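You operate a simulated robot arm through the tools that you are given. There is no shell and no other tool.

Carry out the task below with a simulated robot arm. There is one attempt and no reset: what you move stays moved.

JOB
Zero P2, span it at the pressure on its yellow tag, then let the pump down.
Fine: ZERO and SPAN once each; flat green handle shut to pump, open after; close the orange cover, leave the hose on. Where these are worked on the way, their far stop is far enough and under half their travel is too little: flat green handle, orange cover.

The check looks at the end state, three seconds after you hand in, the way a careful person would. Anything else that was tipped, shoved, dropped, spilled or broken makes it a failure. A push-on lid holds only when it is set on centred and level and pressed home; a screw cap is set on level and turned clockwise until tight.

ROBOT AND FRAMES
A 7-joint arm with a four-finger gripper, fixed in place. Base frame: the origin is at the foot of the arm, x ahead of it, y to its left, z up; the work surface is at about z = 0.86. Lengths are in m, angles in degrees, forces in N, time in s.
Its first joint turns from -69.0 to 172.0 degrees. Payload 3.67 kg.
The tool frame sits at the grasp point between the pads (the TCP): z along the fingers, y along the line on which they close. The tips reach 0.028 m beyond it. Largest opening 0.112 m; the body of the gripper starts 0.073 m behind the TCP.
Orientation is that of the tool frame in the base frame, as a unit quaternion [x, y, z, w]. With the fingers straight down and closing along the base's y, the tool's x points along the base's -x, its y along +y and its z along -z.

CONTROLS
- The arm moves only by the tool apply_moves. Its argument "series" is a list of rows, each a list of 6 numbers: the shift along the tool's x, y, z in mm, then the turn, a rotation vector about the tool's x, y, z in degrees. In form: [[dx, dy, dz, wx, wy, wz], ...]. A call has 1 to 20 rows; each row is the pose to reach, as a shift and turn from the pose commanded when the call began, along the tool's axes at that moment. "grip" is the gripper command, from -1 (shut) to 1 (fully open), values between in proportion, set as the call begins (left out, the last holds). A row lasts 0.2 s, in which the tool goes at most 0.05 m and 8.6 degrees; a call with a longer step from one row to the next is refused whole, and so is a gripper value outside its range. Where a pose cannot be reached the arm comes as near as it can. A force on the tool above 90 N (or 10 N above the force at the start of the call, whichever is more), or a blocked arm, ends the call early, and 0.2 s more pass. The fingers move at their own pace and stop on an object; they squeeze with about 25 N. The grip force told is the motor's: it shows also when the fingers shut on nothing. Time passes only in rows, and 0.2 s behind the last, so rows that repeat a pose let the fingers close. The reply holds the time, the measured pose of the TCP, the force on the tool along the base axes, the opening and the grip force, in the units named above and with some noise, with the torque about the TCP (base axes, N m) and any sound that the robot's microphone picked up.
- Cameras (640 x 400 px; columns grow to the right, rows downward): "scene" is fixed at [0.2208, 0.5, 1.8803]; the picture's right is [-0.83, -0.56, 0.00], its down [-0.34, 0.51, -0.79] and it looks along [0.44, -0.66, -0.61] (base axes); focal length 358 px, centre (320, 200). "wrist" rides on the gripper at [0.06, -0.018, -0.104] in the tool frame; the picture's right is [0.29, 0.96, 0.00], its down [-0.80, 0.24, -0.55] and it looks along [-0.53, 0.16, 0.83] (tool axes); focal length 234 px, centre (320, 200). There is no depth. A picture from a camera that has moved, and an enlarged one, comes with that camera's place and axes in the base frame and with its lens.
- camera(camera): a new picture of that camera. It takes no simulated time.
- raise_lower(by): slides the trunk up (or, below 0, down) by that many m; the arm rides with it, the base frame stays. It gives what a move gives, with no picture.
- zoom(camera, box): a new picture of the part [left, top, right, bottom] of that camera's present view, enlarged. It takes no simulated time.
- sign_off(): hands the job in; it is judged then, once.

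Places have to be worked out from the pictures, the camera data and where the tool is seen. Open the gripper and draw the arm clear of the work before you hand the job in, unless the task says otherwise.

The tools are called after ">>>" as a command line: name --pt "numbers of a row" for each row, then --argument value for the rest, lists and objects as JSON in quotes. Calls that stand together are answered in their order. apply_moves: Moves the arm, as the interface text tells. Its arguments: {"type":"object","properties":{"series":{"type":"array","items":{"type":"array","items":{"type":"number"}}},"grip":{"type":"number"}},"required":["series"]} The other tools are called the same way: raise_lower (by) slides the trunk up or down; camera (camera) takes a picture; zoom (camera, box) takes an enlarged picture of a part of a camera's view; sign_off () hands the job in.

At the start:

```text
time_s: 0.0
ee_pos: [0.6523, -0.2501, 1.4863]
tool_rot: [0.001, 1.0, 0.0, 0.0]
contact_force: [-0.1, 0.0, 0.0]
moment: [0.0, 0.04, -0.03]
grip_width: 0.112
finger_force: 0.1
trunk travel left (down, up): [-0.625, 0.215]
```

scene: 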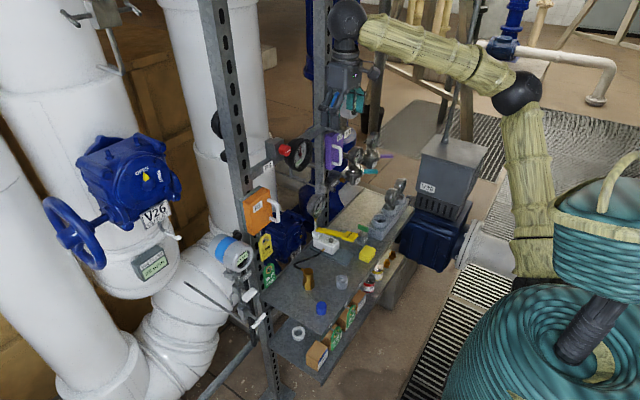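
wrist: 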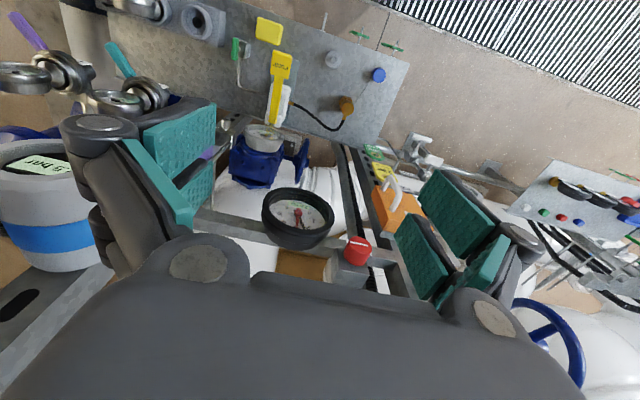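

I start by enlarging the pictures to understand the scene before moving anything.

>>> zoom --camera "scene" --box '[200, 170, 360, 270]'

>>> zoom --camera "scene" --box '[280, 60, 440, 160]'

>>> zoom --camera "scene" --box '[290, 150, 450, 250]'

>>> zoom --camera "scene" --box '[220, 240, 420, 380]'

>>> zoom --camera "wrist" --box '[200, 0, 440, 150]'

>>> zoom --camera "wrist" --box '[0, 0, 240, 150]'

```text
4.00 times, centred on (280, 220) of scene
camera zoom: at [0.2208, 0.5, 1.8803], right [-0.83, -0.56, 0.0], down [-0.34, 0.51, -0.79], along [0.44, -0.66, -0.61], focal length 1430 px, centre (480, 120)
```

zoom: 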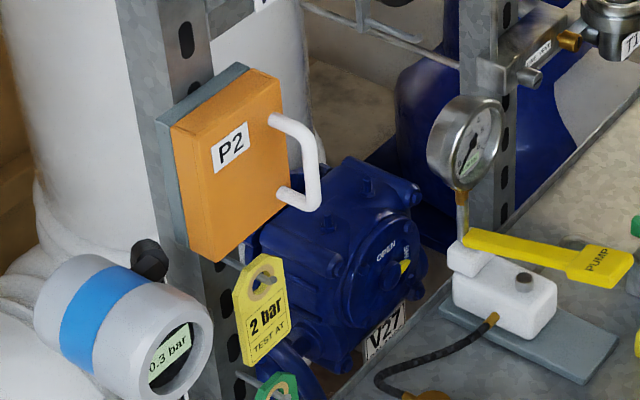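

```text
4.00 times, centred on (360, 110) of scene
camera zoom: at [0.2208, 0.5, 1.8803], right [-0.83, -0.56, 0.0], down [-0.34, 0.51, -0.79], along [0.44, -0.66, -0.61], focal length 1430 px, centre (160, 560)
```

zoom: 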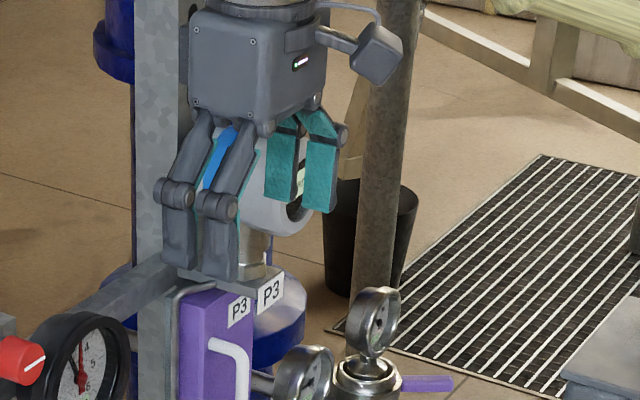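

```text
4.00 times, centred on (370, 200) of scene
camera zoom: at [0.2208, 0.5, 1.8803], right [-0.83, -0.56, 0.0], down [-0.34, 0.51, -0.79], along [0.44, -0.66, -0.61], focal length 1430 px, centre (120, 200)
```

zoom: 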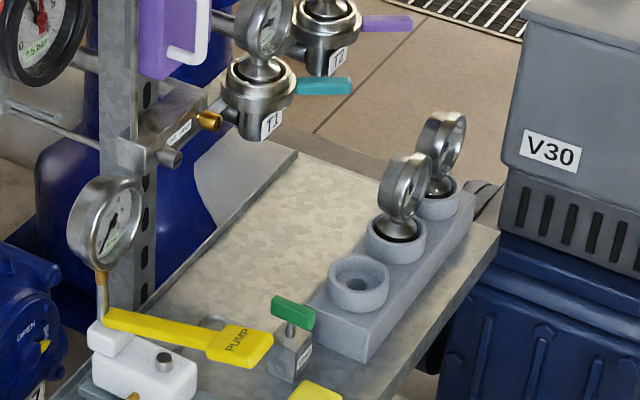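

```text
2.86 times, centred on (320, 310) of scene
camera zoom: at [0.2208, 0.5, 1.8803], right [-0.83, -0.56, 0.0], down [-0.34, 0.51, -0.79], along [0.44, -0.66, -0.61], focal length 1022 px, centre (320, -114)
```

zoom: 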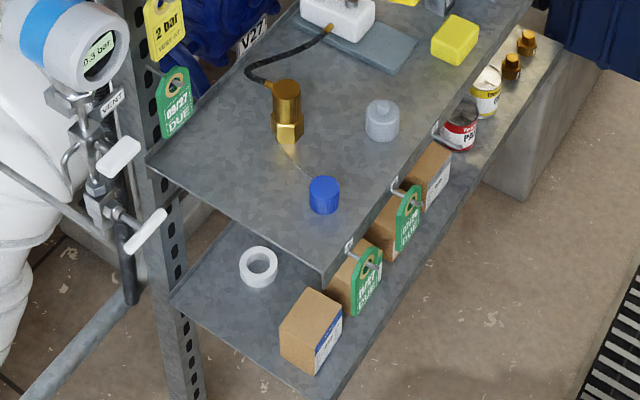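

```text
2.67 times, centred on (320, 75) of wrist
camera zoom: at [0.5937, -0.268, 1.591], right [-0.29, 0.96, 0.0], down [0.8, 0.24, 0.55], along [0.53, 0.16, -0.83], focal length 624 px, centre (320, 533)
```

zoom: 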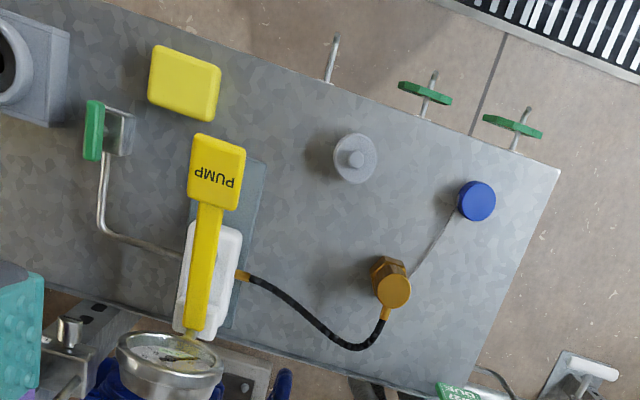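

```text
2.67 times, centred on (120, 75) of wrist
camera zoom: at [0.5937, -0.268, 1.591], right [-0.29, 0.96, 0.0], down [0.8, 0.24, 0.55], along [0.53, 0.16, -0.83], focal length 624 px, centre (853, 533)
```

zoom: 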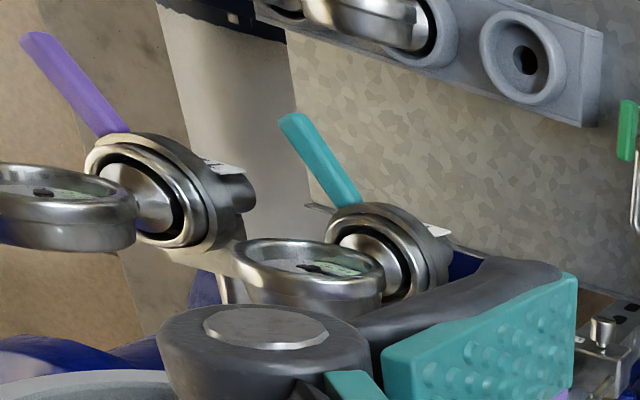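

Next I zoom in on the P2 side of the frame and the small valves to tell which devices belong to what.

>>> zoom --camera "wrist" --box '[320, 120, 480, 220]'

>>> zoom --camera "wrist" --box '[500, 140, 640, 228]'

>>> zoom --camera "scene" --box '[210, 230, 306, 290]'

>>> zoom --camera "scene" --box '[230, 275, 326, 335]'

>>> zoom --camera "scene" --box '[300, 190, 396, 250]'

>>> zoom --camera "scene" --box '[230, 120, 326, 180]'

```text
4.00 times, centred on (400, 170) of wrist
camera zoom: at [0.5937, -0.268, 1.591], right [-0.29, 0.96, 0.0], down [0.8, 0.24, 0.55], along [0.53, 0.16, -0.83], focal length 937 px, centre (0, 320)
```

zoom: 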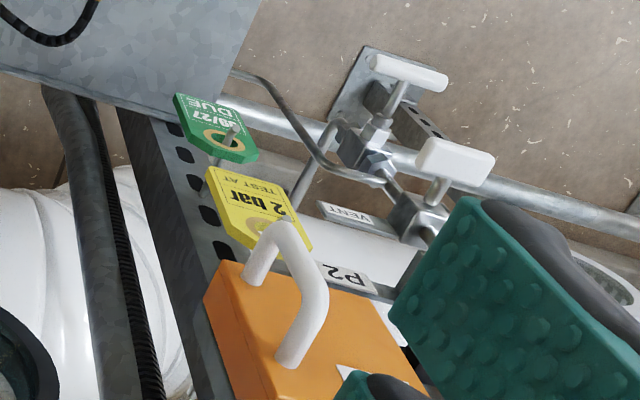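

```text
4.55 times, centred on (570, 184) of wrist
camera zoom: at [0.5937, -0.268, 1.591], right [-0.29, 0.96, 0.0], down [0.8, 0.24, 0.55], along [0.53, 0.16, -0.83], focal length 1064 px, centre (-816, 273)
```

zoom: 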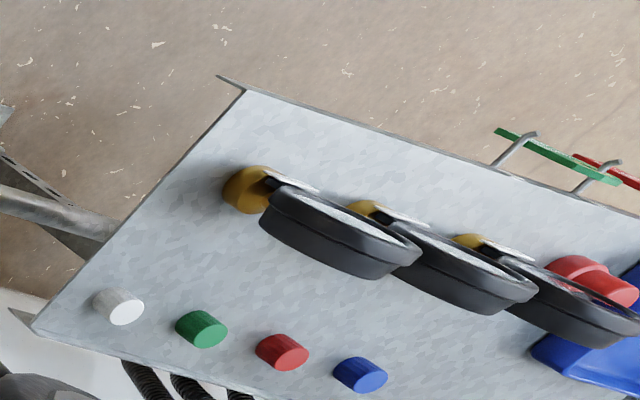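

```text
6.67 times, centred on (258, 260) of scene
camera zoom: at [0.2208, 0.5, 1.8803], right [-0.83, -0.56, 0.0], down [-0.34, 0.51, -0.79], along [0.44, -0.66, -0.61], focal length 2384 px, centre (733, -200)
```

zoom: 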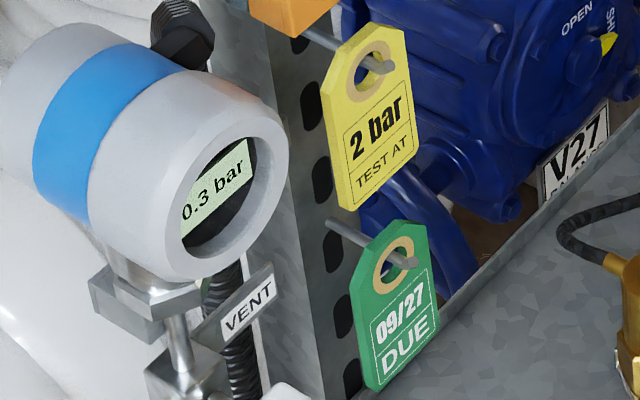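

```text
6.67 times, centred on (278, 305) of scene
camera zoom: at [0.2208, 0.5, 1.8803], right [-0.83, -0.56, 0.0], down [-0.34, 0.51, -0.79], along [0.44, -0.66, -0.61], focal length 2384 px, centre (600, -500)
```

zoom: 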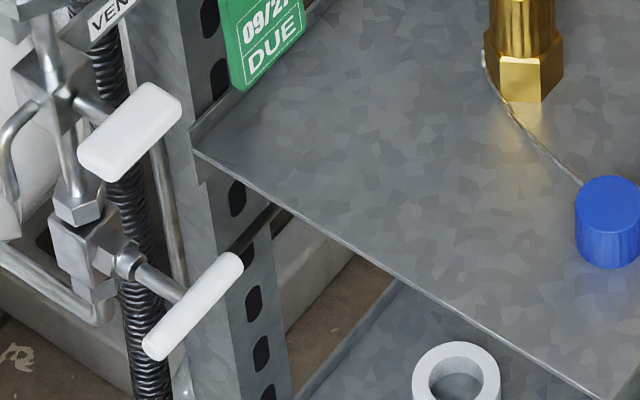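

```text
6.67 times, centred on (348, 220) of scene
camera zoom: at [0.2208, 0.5, 1.8803], right [-0.83, -0.56, 0.0], down [-0.34, 0.51, -0.79], along [0.44, -0.66, -0.61], focal length 2384 px, centre (133, 67)
```

zoom: 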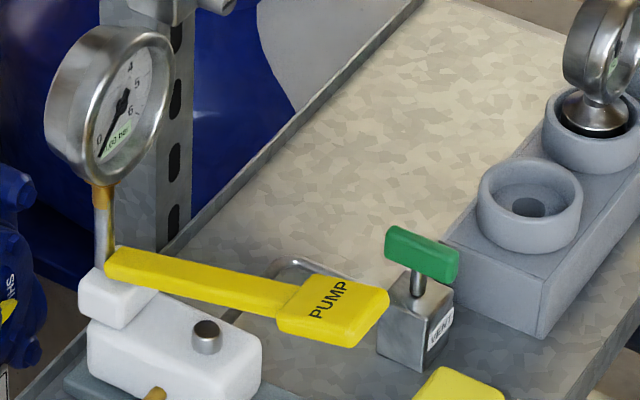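

```text
6.67 times, centred on (278, 150) of scene
camera zoom: at [0.2208, 0.5, 1.8803], right [-0.83, -0.56, 0.0], down [-0.34, 0.51, -0.79], along [0.44, -0.66, -0.61], focal length 2384 px, centre (600, 533)
```

zoom: 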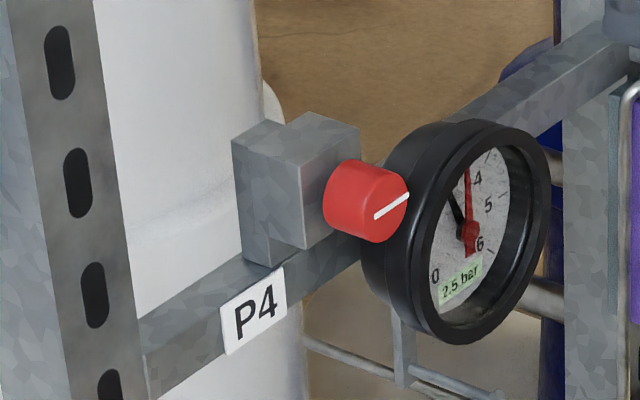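

The devices are: P2 transmitter (0.3 bar) with manifold, orange P2 cover box, yellow tag "TEST AT 2 bar", hand pump with VENT green handle and brass hose coupling. I pull the arm back, shift left and tilt the wrist camera forward for a better look.

>>> apply_moves --pt "30 28 0 0 -6 0" --pt "60 56 0 0 -12 0" --pt "90 84 0 0 -18 0" --pt "120 112 0 0 -24 0" --pt "150 140 0 0 -30 0" --pt "180 168 0 0 -36 0" --pt "200 190 0 0 -40 0" --pt "200 190 0 0 -40 0" --grip 1

>>> camera --camera "wrist"

>>> camera --camera "scene"

```text
time_s: 1.8
ee_pos: [0.4539, -0.06, 1.4863]
tool_rot: [0.001, 0.94, 0.001, 0.342]
contact_force: [0.8, -1.2, 0.6]
moment: [0.03, 0.02, 0.03]
grip_width: 0.112
finger_force: 0.0
trunk travel left (down, up): [-0.625, 0.215]
```

```text
taken
camera wrist: at [0.3409, -0.0779, 1.5276], right [-0.22, 0.96, -0.18], down [0.25, 0.24, 0.94], along [0.94, 0.16, -0.3], focal length 234 px, centre (320, 200)
```

wrist: 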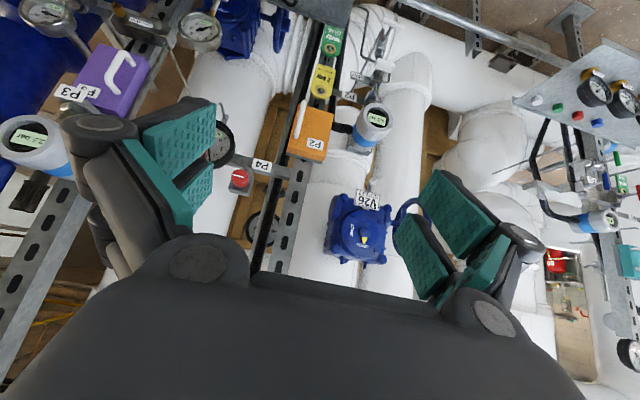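

```text
taken
```

scene: 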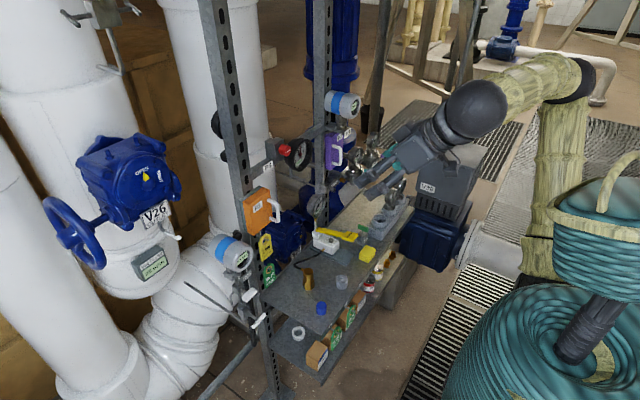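

The wrist picture is upside down but shows P2's cover, tags and manifold; I zoom in on those and on the second station at left.

>>> zoom --camera "wrist" --box '[270, 0, 430, 100]'

>>> zoom --camera "wrist" --box '[260, 80, 420, 180]'

>>> zoom --camera "wrist" --box '[500, 40, 640, 240]'

>>> zoom --camera "wrist" --box '[0, 0, 260, 160]'

```text
4.00 times, centred on (350, 50) of wrist
camera zoom: at [0.3409, -0.0779, 1.5276], right [-0.22, 0.96, -0.18], down [0.25, 0.24, 0.94], along [0.94, 0.16, -0.3], focal length 937 px, centre (200, 800)
```

zoom: 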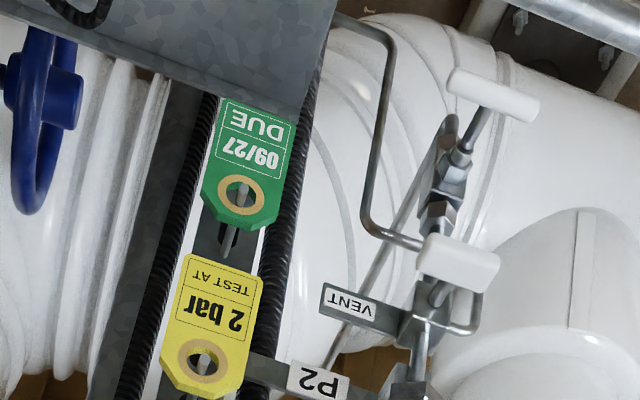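

```text
4.00 times, centred on (340, 130) of wrist
camera zoom: at [0.3409, -0.0779, 1.5276], right [-0.22, 0.96, -0.18], down [0.25, 0.24, 0.94], along [0.94, 0.16, -0.3], focal length 937 px, centre (240, 480)
```

zoom: 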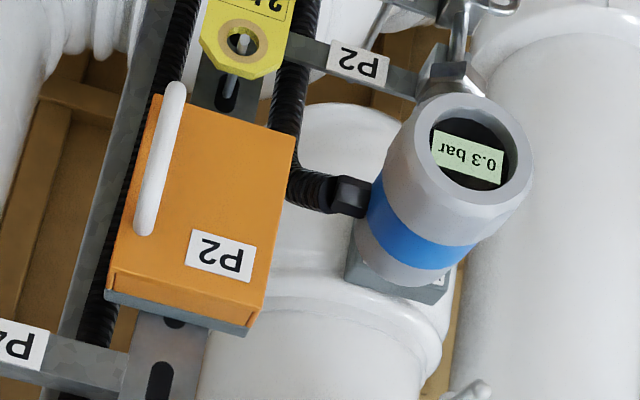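

```text
2.00 times, centred on (570, 140) of wrist
camera zoom: at [0.3409, -0.0779, 1.5276], right [-0.22, 0.96, -0.18], down [0.25, 0.24, 0.94], along [0.94, 0.16, -0.3], focal length 468 px, centre (-180, 320)
```

zoom: 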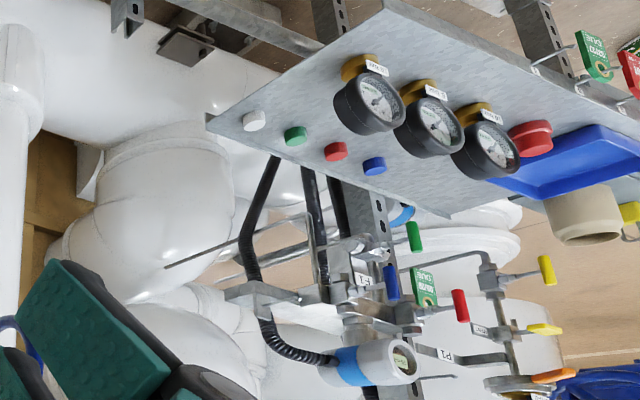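

```text
2.46 times, centred on (130, 80) of wrist
camera zoom: at [0.3409, -0.0779, 1.5276], right [-0.22, 0.96, -0.18], down [0.25, 0.24, 0.94], along [0.94, 0.16, -0.3], focal length 576 px, centre (788, 495)
```

zoom: 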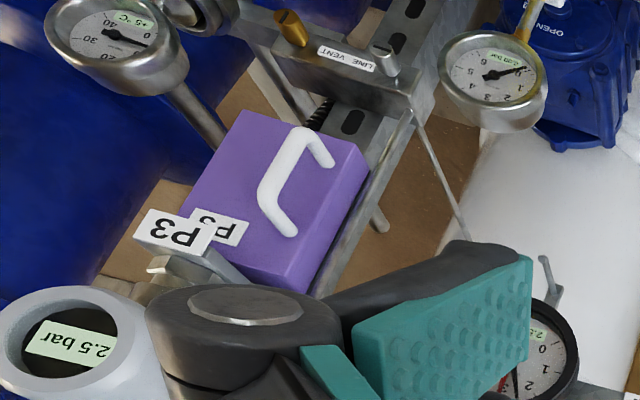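

There is a separate P1 station further left (not mine); P2's box is closed with its grab handle on the right edge. I now move down over the tray to look closely at the coupling, pump and vent.

>>> apply_moves --pt "22 -16 34 0 4.5 0" --pt "44 -31 69 0 9 0" --pt "66 -47 103 0 13.5 0" --pt "88 -62 138 0 18 0" --pt "111 -78 172 0 22.5 0" --pt "133 -93 207 0 27 0" --pt "155 -109 241 0 31.5 0" --pt "178 -124 276 0 36 0" --pt "200 -140 310 0 40 0" --pt "200 -140 310 0 40 0"

>>> camera --camera "wrist"

```text
time_s: 4.0
ee_pos: [0.4958, -0.1976, 1.1209]
tool_rot: [0.001, 1.0, 0.0, 0.0]
contact_force: [0.1, 0.4, 0.6]
moment: [-0.04, 0.0, 0.0]
grip_width: 0.1121
finger_force: 0.1
trunk travel left (down, up): [-0.625, 0.215]
```

```text
taken
camera wrist: at [0.4381, -0.2165, 1.2249], right [-0.29, 0.96, 0.0], down [0.8, 0.24, 0.55], along [0.53, 0.16, -0.83], focal length 234 px, centre (320, 200)
```

wrist: 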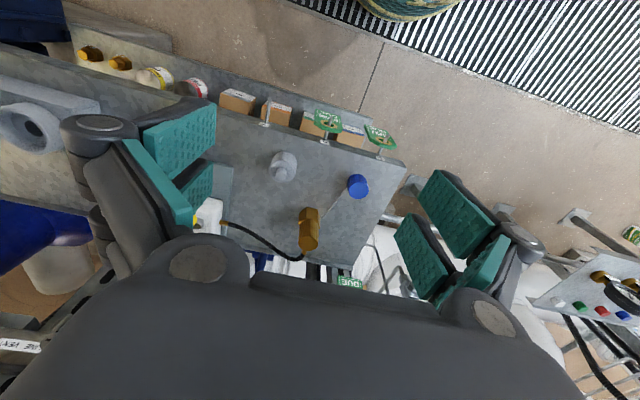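

>>> zoom --camera "wrist" --box '[180, 140, 420, 290]'

>>> zoom --camera "wrist" --box '[260, 180, 380, 255]'

>>> zoom --camera "scene" --box '[290, 255, 350, 320]'

```text
2.67 times, centred on (300, 215) of wrist
camera zoom: at [0.4381, -0.2165, 1.2249], right [-0.29, 0.96, 0.0], down [0.8, 0.24, 0.55], along [0.53, 0.16, -0.83], focal length 624 px, centre (373, 160)
```

zoom: 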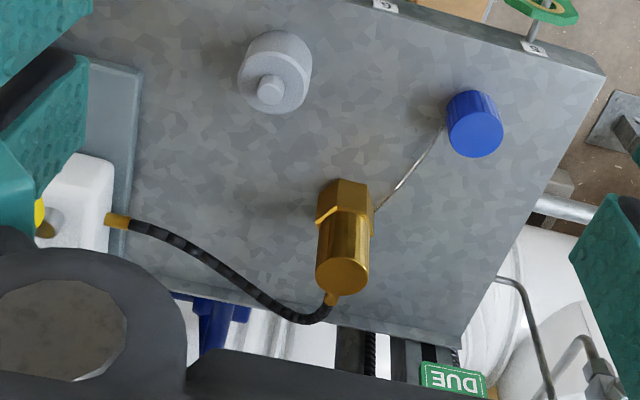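

```text
5.33 times, centred on (320, 218) of wrist
camera zoom: at [0.4381, -0.2165, 1.2249], right [-0.29, 0.96, 0.0], down [0.8, 0.24, 0.55], along [0.53, 0.16, -0.83], focal length 1249 px, centre (320, 107)
```

zoom: 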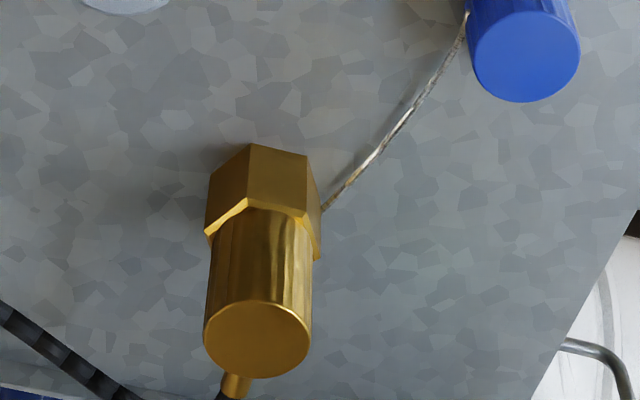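

```text
6.15 times, centred on (320, 288) of scene
camera zoom: at [0.2208, 0.5, 1.8803], right [-0.83, -0.56, 0.0], down [-0.34, 0.51, -0.79], along [0.44, -0.66, -0.61], focal length 2200 px, centre (320, -338)
```

zoom: 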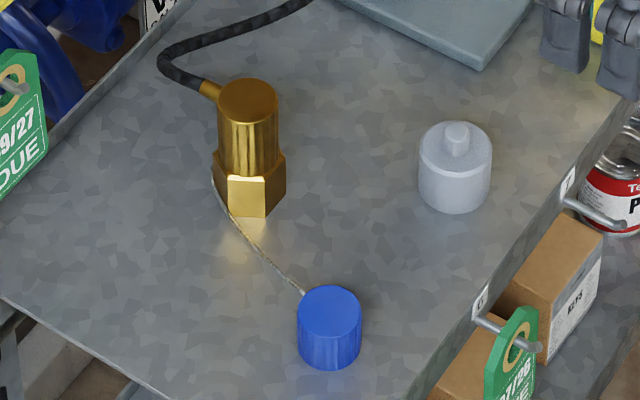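

The brass coupling sits on a hex port fixed in the tray (cap off beside it), so the hose is already on. I now look straight at P2's manifold, display and cover.

>>> apply_moves --pt "0 40 0 0 -7 0" --pt "0 80 0 0 -14 0" --pt "0 120 0 0 -21 0" --pt "0 160 0 0 -28 0" --pt "0 195 0 0 -35 0" --pt "0 215 0 0 -40 0" --pt "0 215 0 0 -40 0"

>>> camera --camera "wrist"

>>> zoom --camera "wrist" --box '[220, 100, 460, 250]'

>>> zoom --camera "wrist" --box '[220, 0, 460, 150]'

```text
time_s: 5.6
ee_pos: [0.4996, 0.0147, 1.1194]
tool_rot: [0.001, 0.94, 0.001, 0.342]
contact_force: [0.4, -0.8, -0.4]
moment: [0.03, -0.03, 0.0]
grip_width: 0.112
finger_force: 0.1
trunk travel left (down, up): [-0.625, 0.215]
```

```text
taken
camera wrist: at [0.3879, -0.003, 1.1623], right [-0.22, 0.96, -0.18], down [0.25, 0.24, 0.94], along [0.94, 0.16, -0.3], focal length 234 px, centre (320, 200)
```

wrist: 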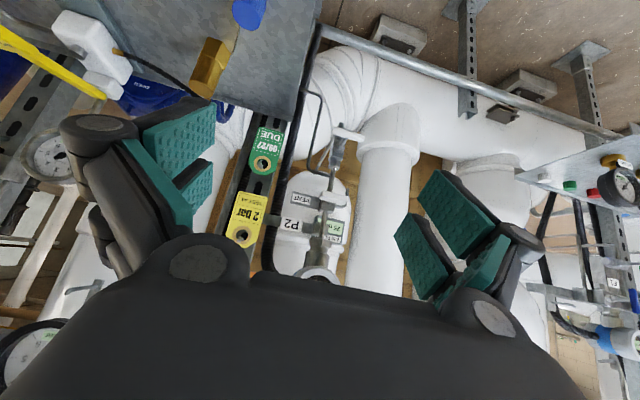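

```text
2.67 times, centred on (340, 175) of wrist
camera zoom: at [0.3879, -0.003, 1.1623], right [-0.22, 0.96, -0.18], down [0.25, 0.24, 0.94], along [0.94, 0.16, -0.3], focal length 624 px, centre (267, 267)
```

zoom: 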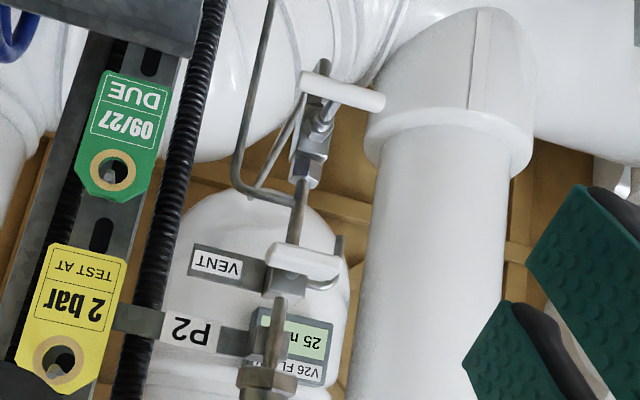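

```text
2.67 times, centred on (340, 75) of wrist
camera zoom: at [0.3879, -0.003, 1.1623], right [-0.22, 0.96, -0.18], down [0.25, 0.24, 0.94], along [0.94, 0.16, -0.3], focal length 624 px, centre (267, 533)
```

zoom: 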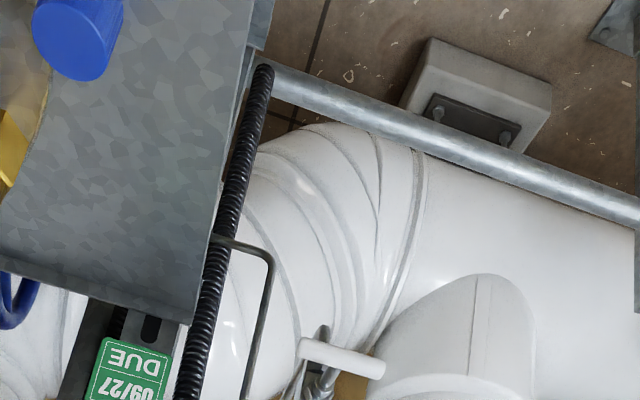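

>>> zoom --camera "wrist" --box '[285, 115, 381, 175]'

>>> zoom --camera "wrist" --box '[285, 170, 381, 230]'

>>> zoom --camera "scene" --box '[225, 265, 285, 345]'

>>> zoom --camera "wrist" --box '[0, 0, 200, 125]'

```text
6.67 times, centred on (333, 145) of wrist
camera zoom: at [0.3879, -0.003, 1.1623], right [-0.22, 0.96, -0.18], down [0.25, 0.24, 0.94], along [0.94, 0.16, -0.3], focal length 1561 px, centre (233, 567)
```

zoom: 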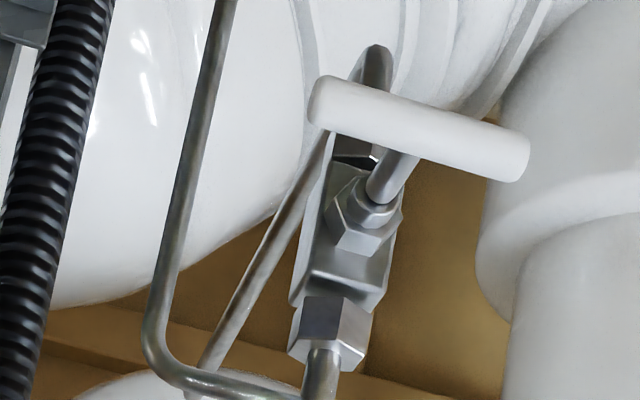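

```text
6.67 times, centred on (333, 200) of wrist
camera zoom: at [0.3879, -0.003, 1.1623], right [-0.22, 0.96, -0.18], down [0.25, 0.24, 0.94], along [0.94, 0.16, -0.3], focal length 1561 px, centre (233, 200)
```

zoom: 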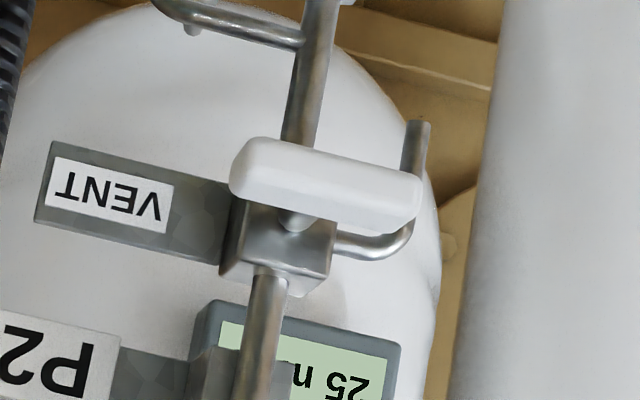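

```text
5.00 times, centred on (255, 305) of scene
camera zoom: at [0.2208, 0.5, 1.8803], right [-0.83, -0.56, 0.0], down [-0.34, 0.51, -0.79], along [0.44, -0.66, -0.61], focal length 1788 px, centre (645, -325)
```

zoom: 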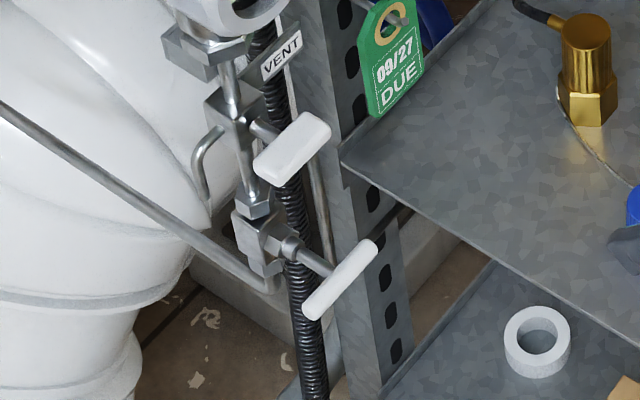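

```text
3.20 times, centred on (100, 62) of wrist
camera zoom: at [0.3879, -0.003, 1.1623], right [-0.22, 0.96, -0.18], down [0.25, 0.24, 0.94], along [0.94, 0.16, -0.3], focal length 749 px, centre (1024, 640)
```

zoom: 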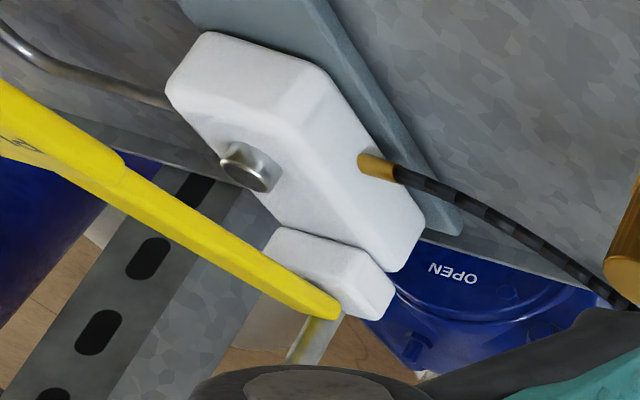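

Manifold: lower white handle lies across the pipe (isolated); test tubing tees in between, upper one is marked VENT. Now I move up to study the orange cover and its hinge.

>>> apply_moves --pt "-30 -11 -31 0 0 0" --pt "-60 -22 -62 0 0 0" --pt "-90 -33 -93 0 0 0" --pt "-120 -44 -124 0 0 0" --pt "-150 -55 -155 0 0 0" --pt "-182 -65 -186 0 0 0" --pt "-182 -65 -186 0 0 0"

>>> camera --camera "wrist"

>>> zoom --camera "wrist" --box '[240, 80, 400, 230]'

>>> zoom --camera "wrist" --box '[260, 110, 356, 170]'

>>> zoom --camera "wrist" --box '[0, 0, 240, 150]'

>>> zoom --camera "scene" --box '[230, 175, 310, 240]'

```text
time_s: 7.2
ee_pos: [0.5172, -0.0493, 1.3815]
tool_rot: [0.0, 0.94, 0.0, 0.342]
contact_force: [-0.2, 0.0, -0.8]
moment: [0.0, -0.01, -0.06]
grip_width: 0.1121
finger_force: 0.1
trunk travel left (down, up): [-0.625, 0.215]
```

```text
taken
camera wrist: at [0.4062, -0.0668, 1.4217], right [-0.22, 0.96, -0.19], down [0.26, 0.24, 0.94], along [0.94, 0.16, -0.3], focal length 234 px, centre (320, 200)
```

wrist: 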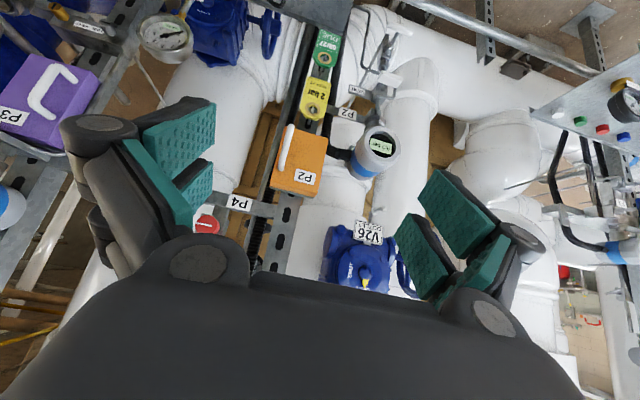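

```text
2.67 times, centred on (320, 155) of wrist
camera zoom: at [0.4062, -0.0668, 1.4217], right [-0.22, 0.96, -0.19], down [0.26, 0.24, 0.94], along [0.94, 0.16, -0.3], focal length 624 px, centre (320, 320)
```

zoom: 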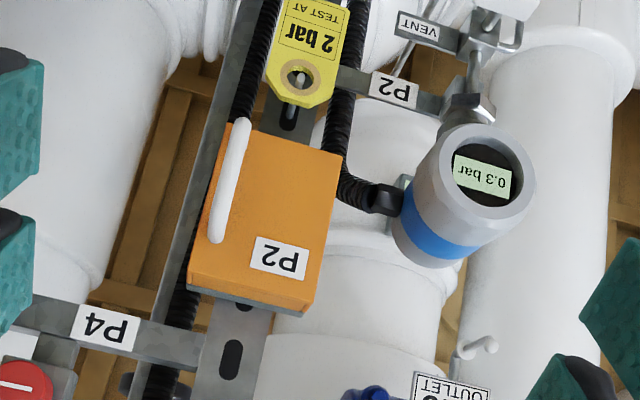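

```text
6.67 times, centred on (308, 140) of wrist
camera zoom: at [0.4062, -0.0668, 1.4217], right [-0.22, 0.96, -0.19], down [0.26, 0.24, 0.94], along [0.94, 0.16, -0.3], focal length 1561 px, centre (400, 600)
```

zoom: 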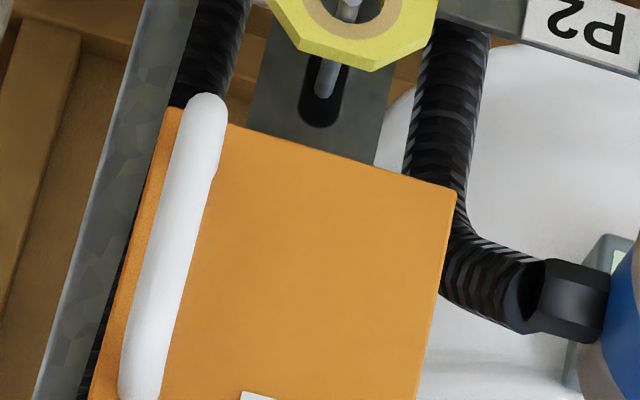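

```text
2.67 times, centred on (120, 75) of wrist
camera zoom: at [0.4062, -0.0668, 1.4217], right [-0.22, 0.96, -0.19], down [0.26, 0.24, 0.94], along [0.94, 0.16, -0.3], focal length 624 px, centre (853, 533)
```

zoom: 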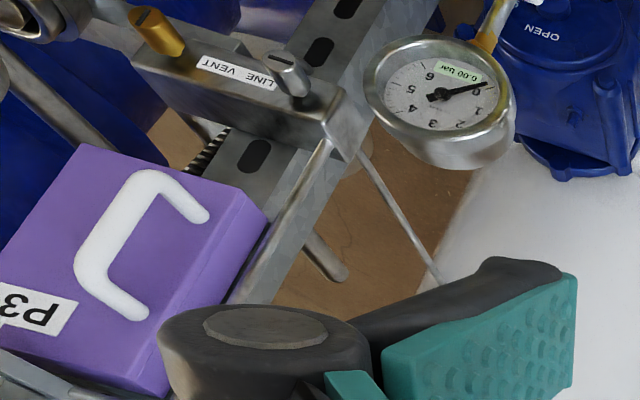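

```text
6.15 times, centred on (270, 208) of scene
camera zoom: at [0.2208, 0.5, 1.8803], right [-0.83, -0.56, 0.0], down [-0.34, 0.51, -0.79], along [0.44, -0.66, -0.61], focal length 2200 px, centre (628, 154)
```

zoom: 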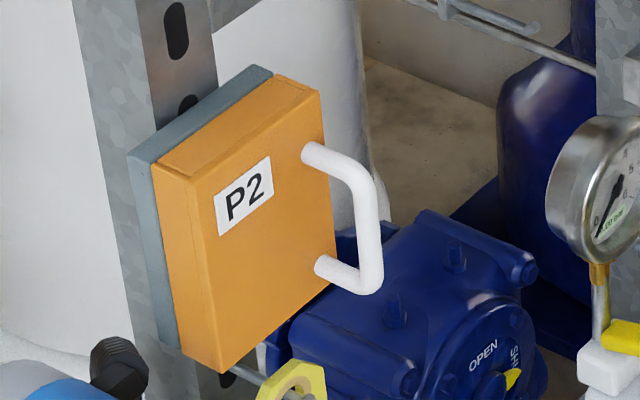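

The pump gauge reads 0.00 bar (vent open), and I triangulate the cover's grab bar at about [0.749, -0.081, 1.241], cover face near x = 0.783, hinge most likely on its left edge. I move to a pre-grasp pose in front of the bar, tool tilted 70° forward, fingers part-closed.

>>> apply_moves --pt "-9 -6 36 0 -6 0" --pt "-18 -13 73 0 -12 0" --pt "-27 -19 109 0 -18 0" --pt "-36 -26 146 0 -24 0" --pt "-44 -32 182 0 -30 0" --pt "-44 -32 182 0 -30 0" --grip -0.1

>>> camera --camera "wrist"

>>> zoom --camera "scene" --box '[200, 120, 360, 260]'

```text
time_s: 8.6
ee_pos: [0.6687, -0.082, 1.2694]
tool_rot: [0.001, 0.819, 0.0, 0.574]
contact_force: [-0.9, 0.0, -0.8]
moment: [-0.02, -0.01, -0.01]
grip_width: 0.0504
finger_force: 0.1
trunk travel left (down, up): [-0.625, 0.215]
```

```text
taken
camera wrist: at [0.5513, -0.0998, 1.2486], right [-0.1, 0.96, -0.27], down [-0.25, 0.24, 0.94], along [0.96, 0.16, 0.22], focal length 234 px, centre (320, 200)
```

wrist: 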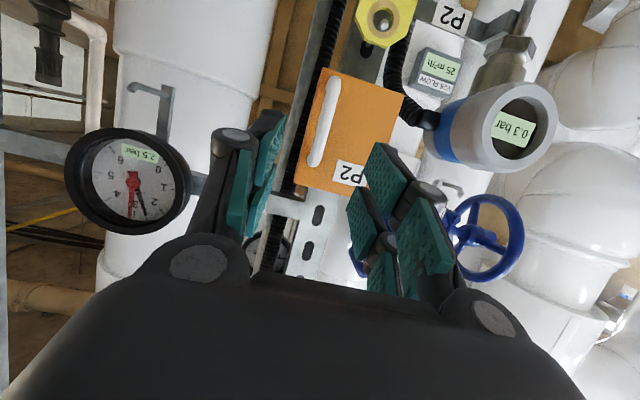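

```text
2.86 times, centred on (280, 190) of scene
camera zoom: at [0.2208, 0.5, 1.8803], right [-0.83, -0.56, 0.0], down [-0.34, 0.51, -0.79], along [0.44, -0.66, -0.61], focal length 1022 px, centre (434, 229)
```

zoom: 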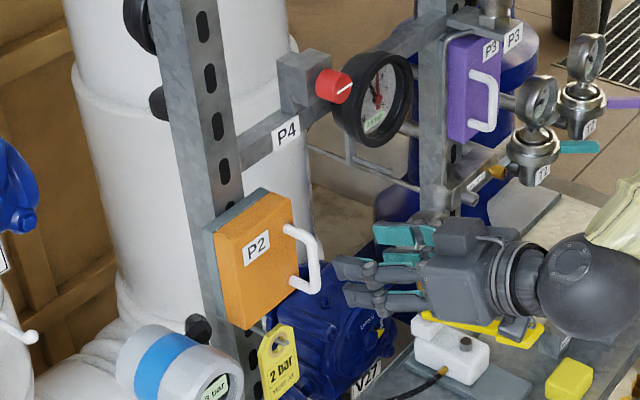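

The bar lines up between the fingers (re-estimated at [0.749, -0.081, 1.235]). I advance along the tool axis to straddle it without closing yet.

>>> apply_moves --pt "2 1 30 0 0 0" --pt "4 1 60 0 0 0" --pt "4 1 76 0 0 0" --pt "4 1 76 0 0 0"

>>> camera --camera "wrist"

>>> zoom --camera "scene" --box '[220, 165, 316, 245]'

```text
time_s: 9.6
ee_pos: [0.7395, -0.0817, 1.2396]
tool_rot: [0.001, 0.819, 0.0, 0.574]
contact_force: [0.3, -0.3, 0.4]
moment: [0.0, 0.03, -0.02]
grip_width: 0.0506
finger_force: 0.2
trunk travel left (down, up): [-0.625, 0.215]
```

```text
taken
camera wrist: at [0.6218, -0.0997, 1.2187], right [-0.1, 0.96, -0.27], down [-0.25, 0.24, 0.94], along [0.96, 0.16, 0.21], focal length 234 px, centre (320, 200)
```

wrist: 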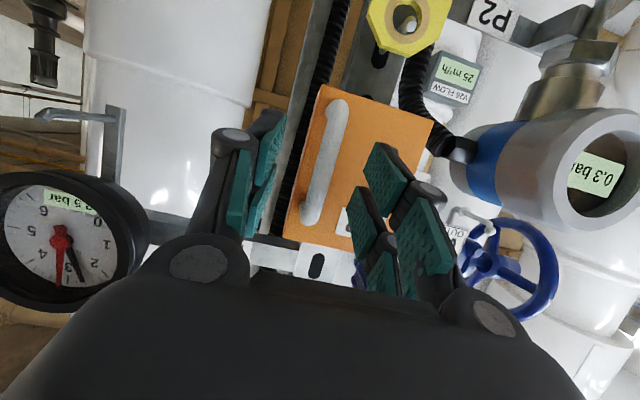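

```text
5.00 times, centred on (268, 205) of scene
camera zoom: at [0.2208, 0.5, 1.8803], right [-0.83, -0.56, 0.0], down [-0.34, 0.51, -0.79], along [0.44, -0.66, -0.61], focal length 1788 px, centre (580, 175)
```

zoom: 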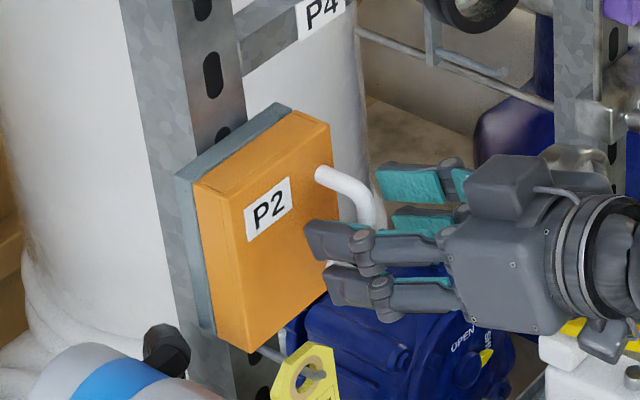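

The bar is now between the fingers with the tips short of the cover face. I close the gripper on it.

>>> apply_moves --pt "0 0 0 0 0 0" --pt "0 0 0 0 0 0" --pt "0 0 0 0 0 0" --grip -1

>>> zoom --camera "scene" --box '[220, 165, 316, 245]'

>>> camera --camera "wrist"

```text
time_s: 10.4
ee_pos: [0.7388, -0.0802, 1.2395]
tool_rot: [0.0, 0.819, 0.0, 0.574]
contact_force: [0.6, 3.3, -0.5]
moment: [0.06, 0.0, 0.07]
grip_width: 0.0102
finger_force: 45.7
trunk travel left (down, up): [-0.625, 0.215]
```

```text
5.00 times, centred on (268, 205) of scene
camera zoom: at [0.2208, 0.5, 1.8803], right [-0.83, -0.56, 0.0], down [-0.34, 0.51, -0.79], along [0.44, -0.66, -0.61], focal length 1788 px, centre (580, 175)
```

zoom: 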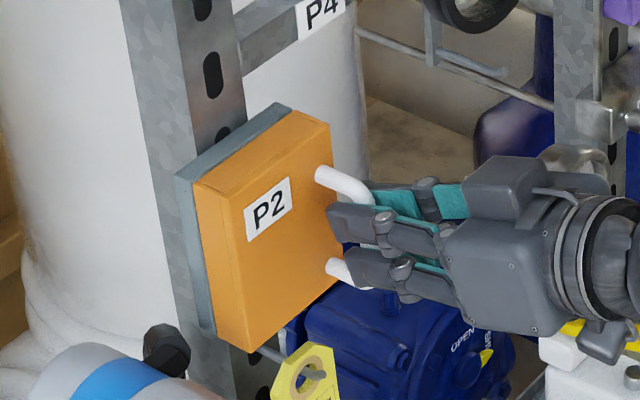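

```text
taken
camera wrist: at [0.6218, -0.0985, 1.2187], right [-0.1, 0.96, -0.27], down [-0.25, 0.24, 0.94], along [0.96, 0.16, 0.21], focal length 234 px, centre (320, 200)
```

wrist: 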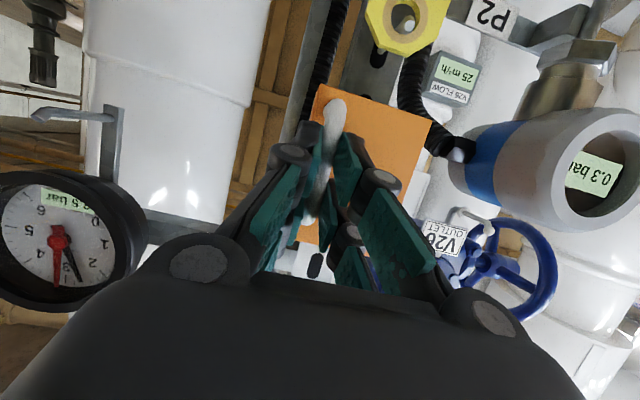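

Gripped (width 10 mm). I pull a first 12 mm along the expected tangent for a hinge on the left edge, reading the forces.

>>> apply_moves --pt "1.5 4 -4 0 0 0" --pt "3 8 -8 0 0 0" --pt "3 8 -8 0 0 0"

>>> zoom --camera "scene" --box '[220, 165, 316, 245]'

```text
time_s: 11.2
ee_pos: [0.7321, -0.0739, 1.2378]
tool_rot: [0.001, 0.819, 0.0, 0.573]
contact_force: [0.9, -2.2, 0.6]
moment: [0.55, -0.15, -0.17]
grip_width: 0.0101
finger_force: 45.2
trunk travel left (down, up): [-0.625, 0.215]
```

```text
5.00 times, centred on (268, 205) of scene
camera zoom: at [0.2208, 0.5, 1.8803], right [-0.83, -0.56, 0.0], down [-0.34, 0.51, -0.79], along [0.44, -0.66, -0.61], focal length 1788 px, centre (580, 175)
```

zoom: 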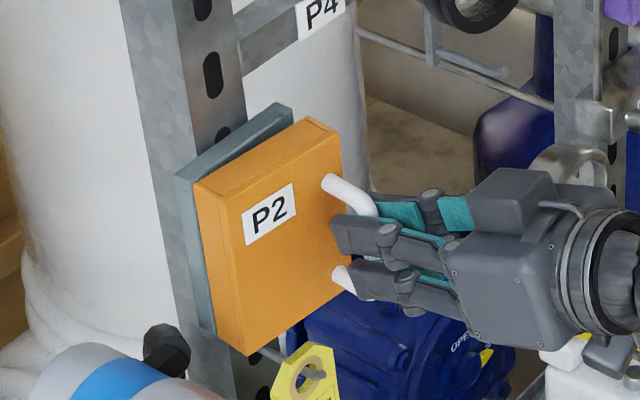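

The cover swings as a door hinged on the left edge, with tiny forces. I continue along the arc to about 45°.

>>> apply_moves --pt "1.8 6 -4.8 0 0 0" --pt "3.4 12.4 -9.2 0 0 0" --pt "4.9 19.5 -13.3 0 0 0" --pt "6.1 27 -16.8 0 0 0" --pt "7.1 35 -19.6 0 0 0" --pt "7.9 42.8 -21.8 0 0 0" --pt "8.5 51 -23.5 0 0 0" --pt "8.8 59.3 -24.3 0 0 0"

>>> camera --camera "wrist"

>>> zoom --camera "scene" --box '[210, 165, 322, 245]'

```text
time_s: 13.0
ee_pos: [0.7038, -0.0148, 1.2363]
tool_rot: [0.0, 0.821, 0.001, 0.572]
contact_force: [-26.2, -12.2, -36.3]
moment: [2.31, -1.03, -1.09]
grip_width: 0.013
finger_force: 44.9
trunk travel left (down, up): [-0.625, 0.215]
```

```text
taken
camera wrist: at [0.5859, -0.0324, 1.2174], right [-0.1, 0.96, -0.27], down [-0.24, 0.24, 0.94], along [0.96, 0.16, 0.21], focal length 234 px, centre (320, 200)
```

wrist: 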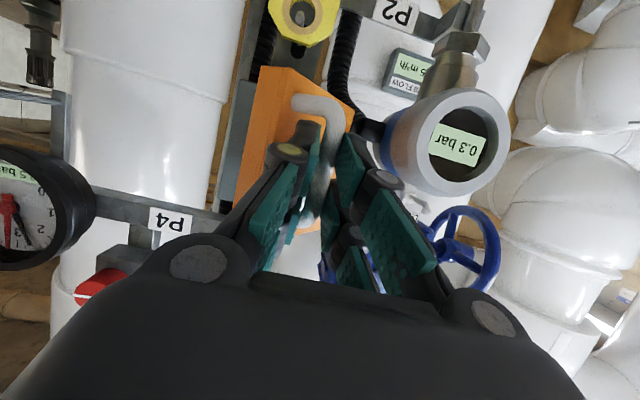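

```text
5.00 times, centred on (266, 205) of scene
camera zoom: at [0.2208, 0.5, 1.8803], right [-0.83, -0.56, 0.0], down [-0.34, 0.51, -0.79], along [0.44, -0.66, -0.61], focal length 1788 px, centre (590, 175)
```

zoom: 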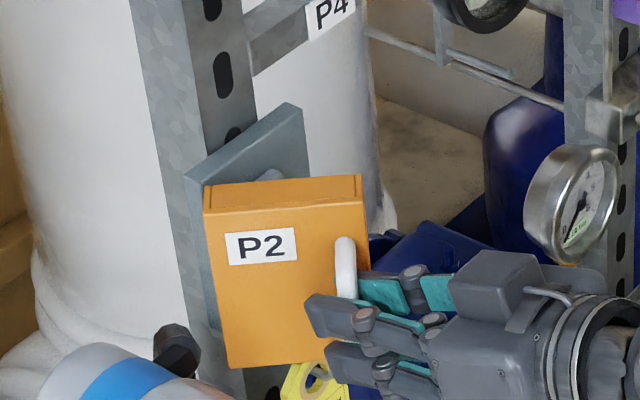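

The pull is now loading up (force 46 N, bar twisting in the pads), probably the fingers meeting the bar's upper bend. I release and back straight out to look at the opened cover.

>>> apply_moves --pt "0 0 0 0 0 0" --pt "0 0 -10 0 0 0" --pt "0 0 -40 0 0 0" --pt "0 0 -80 0 0 0" --pt "0 0 -110 0 0 0" --pt "0 0 -110 0 0 0" --grip -0.1

>>> camera --camera "wrist"

>>> zoom --camera "scene" --box '[210, 165, 322, 245]'

```text
time_s: 14.4
ee_pos: [0.6004, -0.0142, 1.277]
tool_rot: [0.0, 0.819, 0.0, 0.573]
contact_force: [0.2, 0.3, 0.1]
moment: [0.02, 0.0, -0.01]
grip_width: 0.0503
finger_force: 0.1
trunk travel left (down, up): [-0.625, 0.215]
```

```text
taken
camera wrist: at [0.4839, -0.032, 1.2569], right [-0.1, 0.96, -0.27], down [-0.25, 0.24, 0.94], along [0.96, 0.16, 0.21], focal length 234 px, centre (320, 200)
```

wrist: 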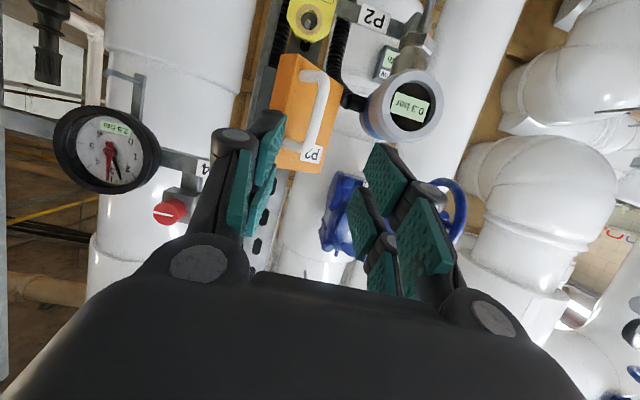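

```text
5.00 times, centred on (266, 205) of scene
camera zoom: at [0.2208, 0.5, 1.8803], right [-0.83, -0.56, 0.0], down [-0.34, 0.51, -0.79], along [0.44, -0.66, -0.61], focal length 1788 px, centre (590, 175)
```

zoom: 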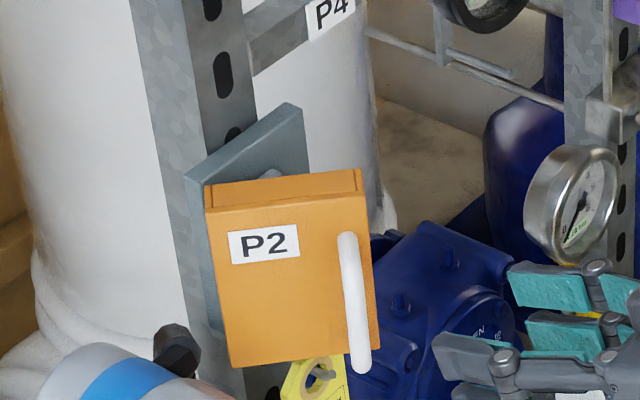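

>>> zoom --camera "wrist" --box '[250, 30, 410, 190]'

>>> zoom --camera "wrist" --box '[40, 90, 200, 240]'

>>> zoom --camera "scene" --box '[260, 120, 356, 180]'

```text
2.50 times, centred on (330, 110) of wrist
camera zoom: at [0.4839, -0.032, 1.2569], right [-0.1, 0.96, -0.27], down [-0.25, 0.24, 0.94], along [0.96, 0.16, 0.21], focal length 585 px, centre (295, 425)
```

zoom: 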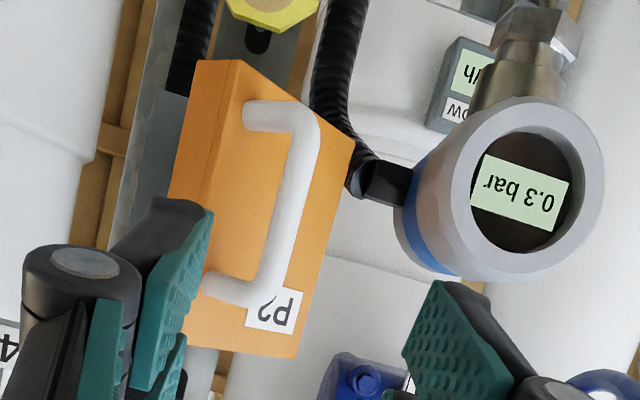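

```text
2.67 times, centred on (120, 165) of wrist
camera zoom: at [0.4839, -0.032, 1.2569], right [-0.1, 0.96, -0.27], down [-0.25, 0.24, 0.94], along [0.96, 0.16, 0.21], focal length 624 px, centre (853, 293)
```

zoom: 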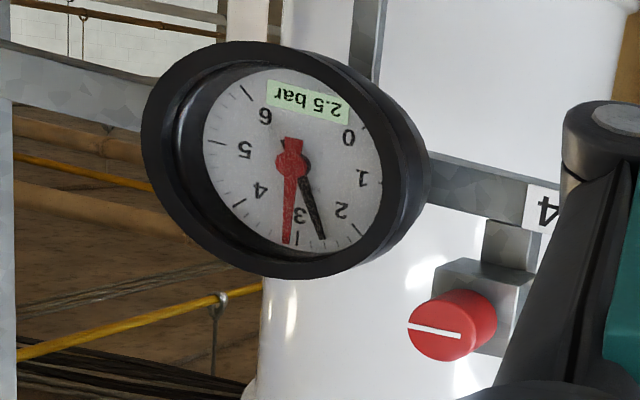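

```text
6.67 times, centred on (308, 150) of scene
camera zoom: at [0.2208, 0.5, 1.8803], right [-0.83, -0.56, 0.0], down [-0.34, 0.51, -0.79], along [0.44, -0.66, -0.61], focal length 2384 px, centre (400, 533)
```

zoom: 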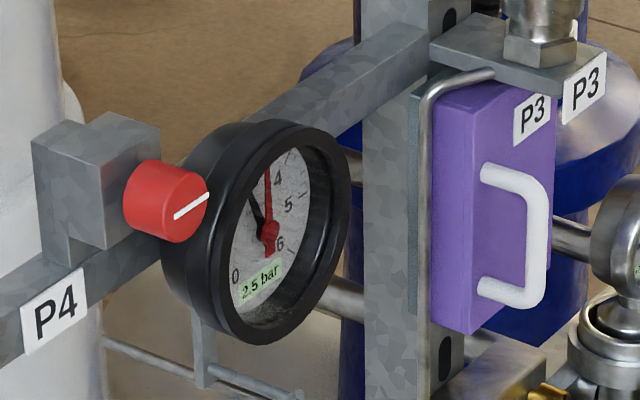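

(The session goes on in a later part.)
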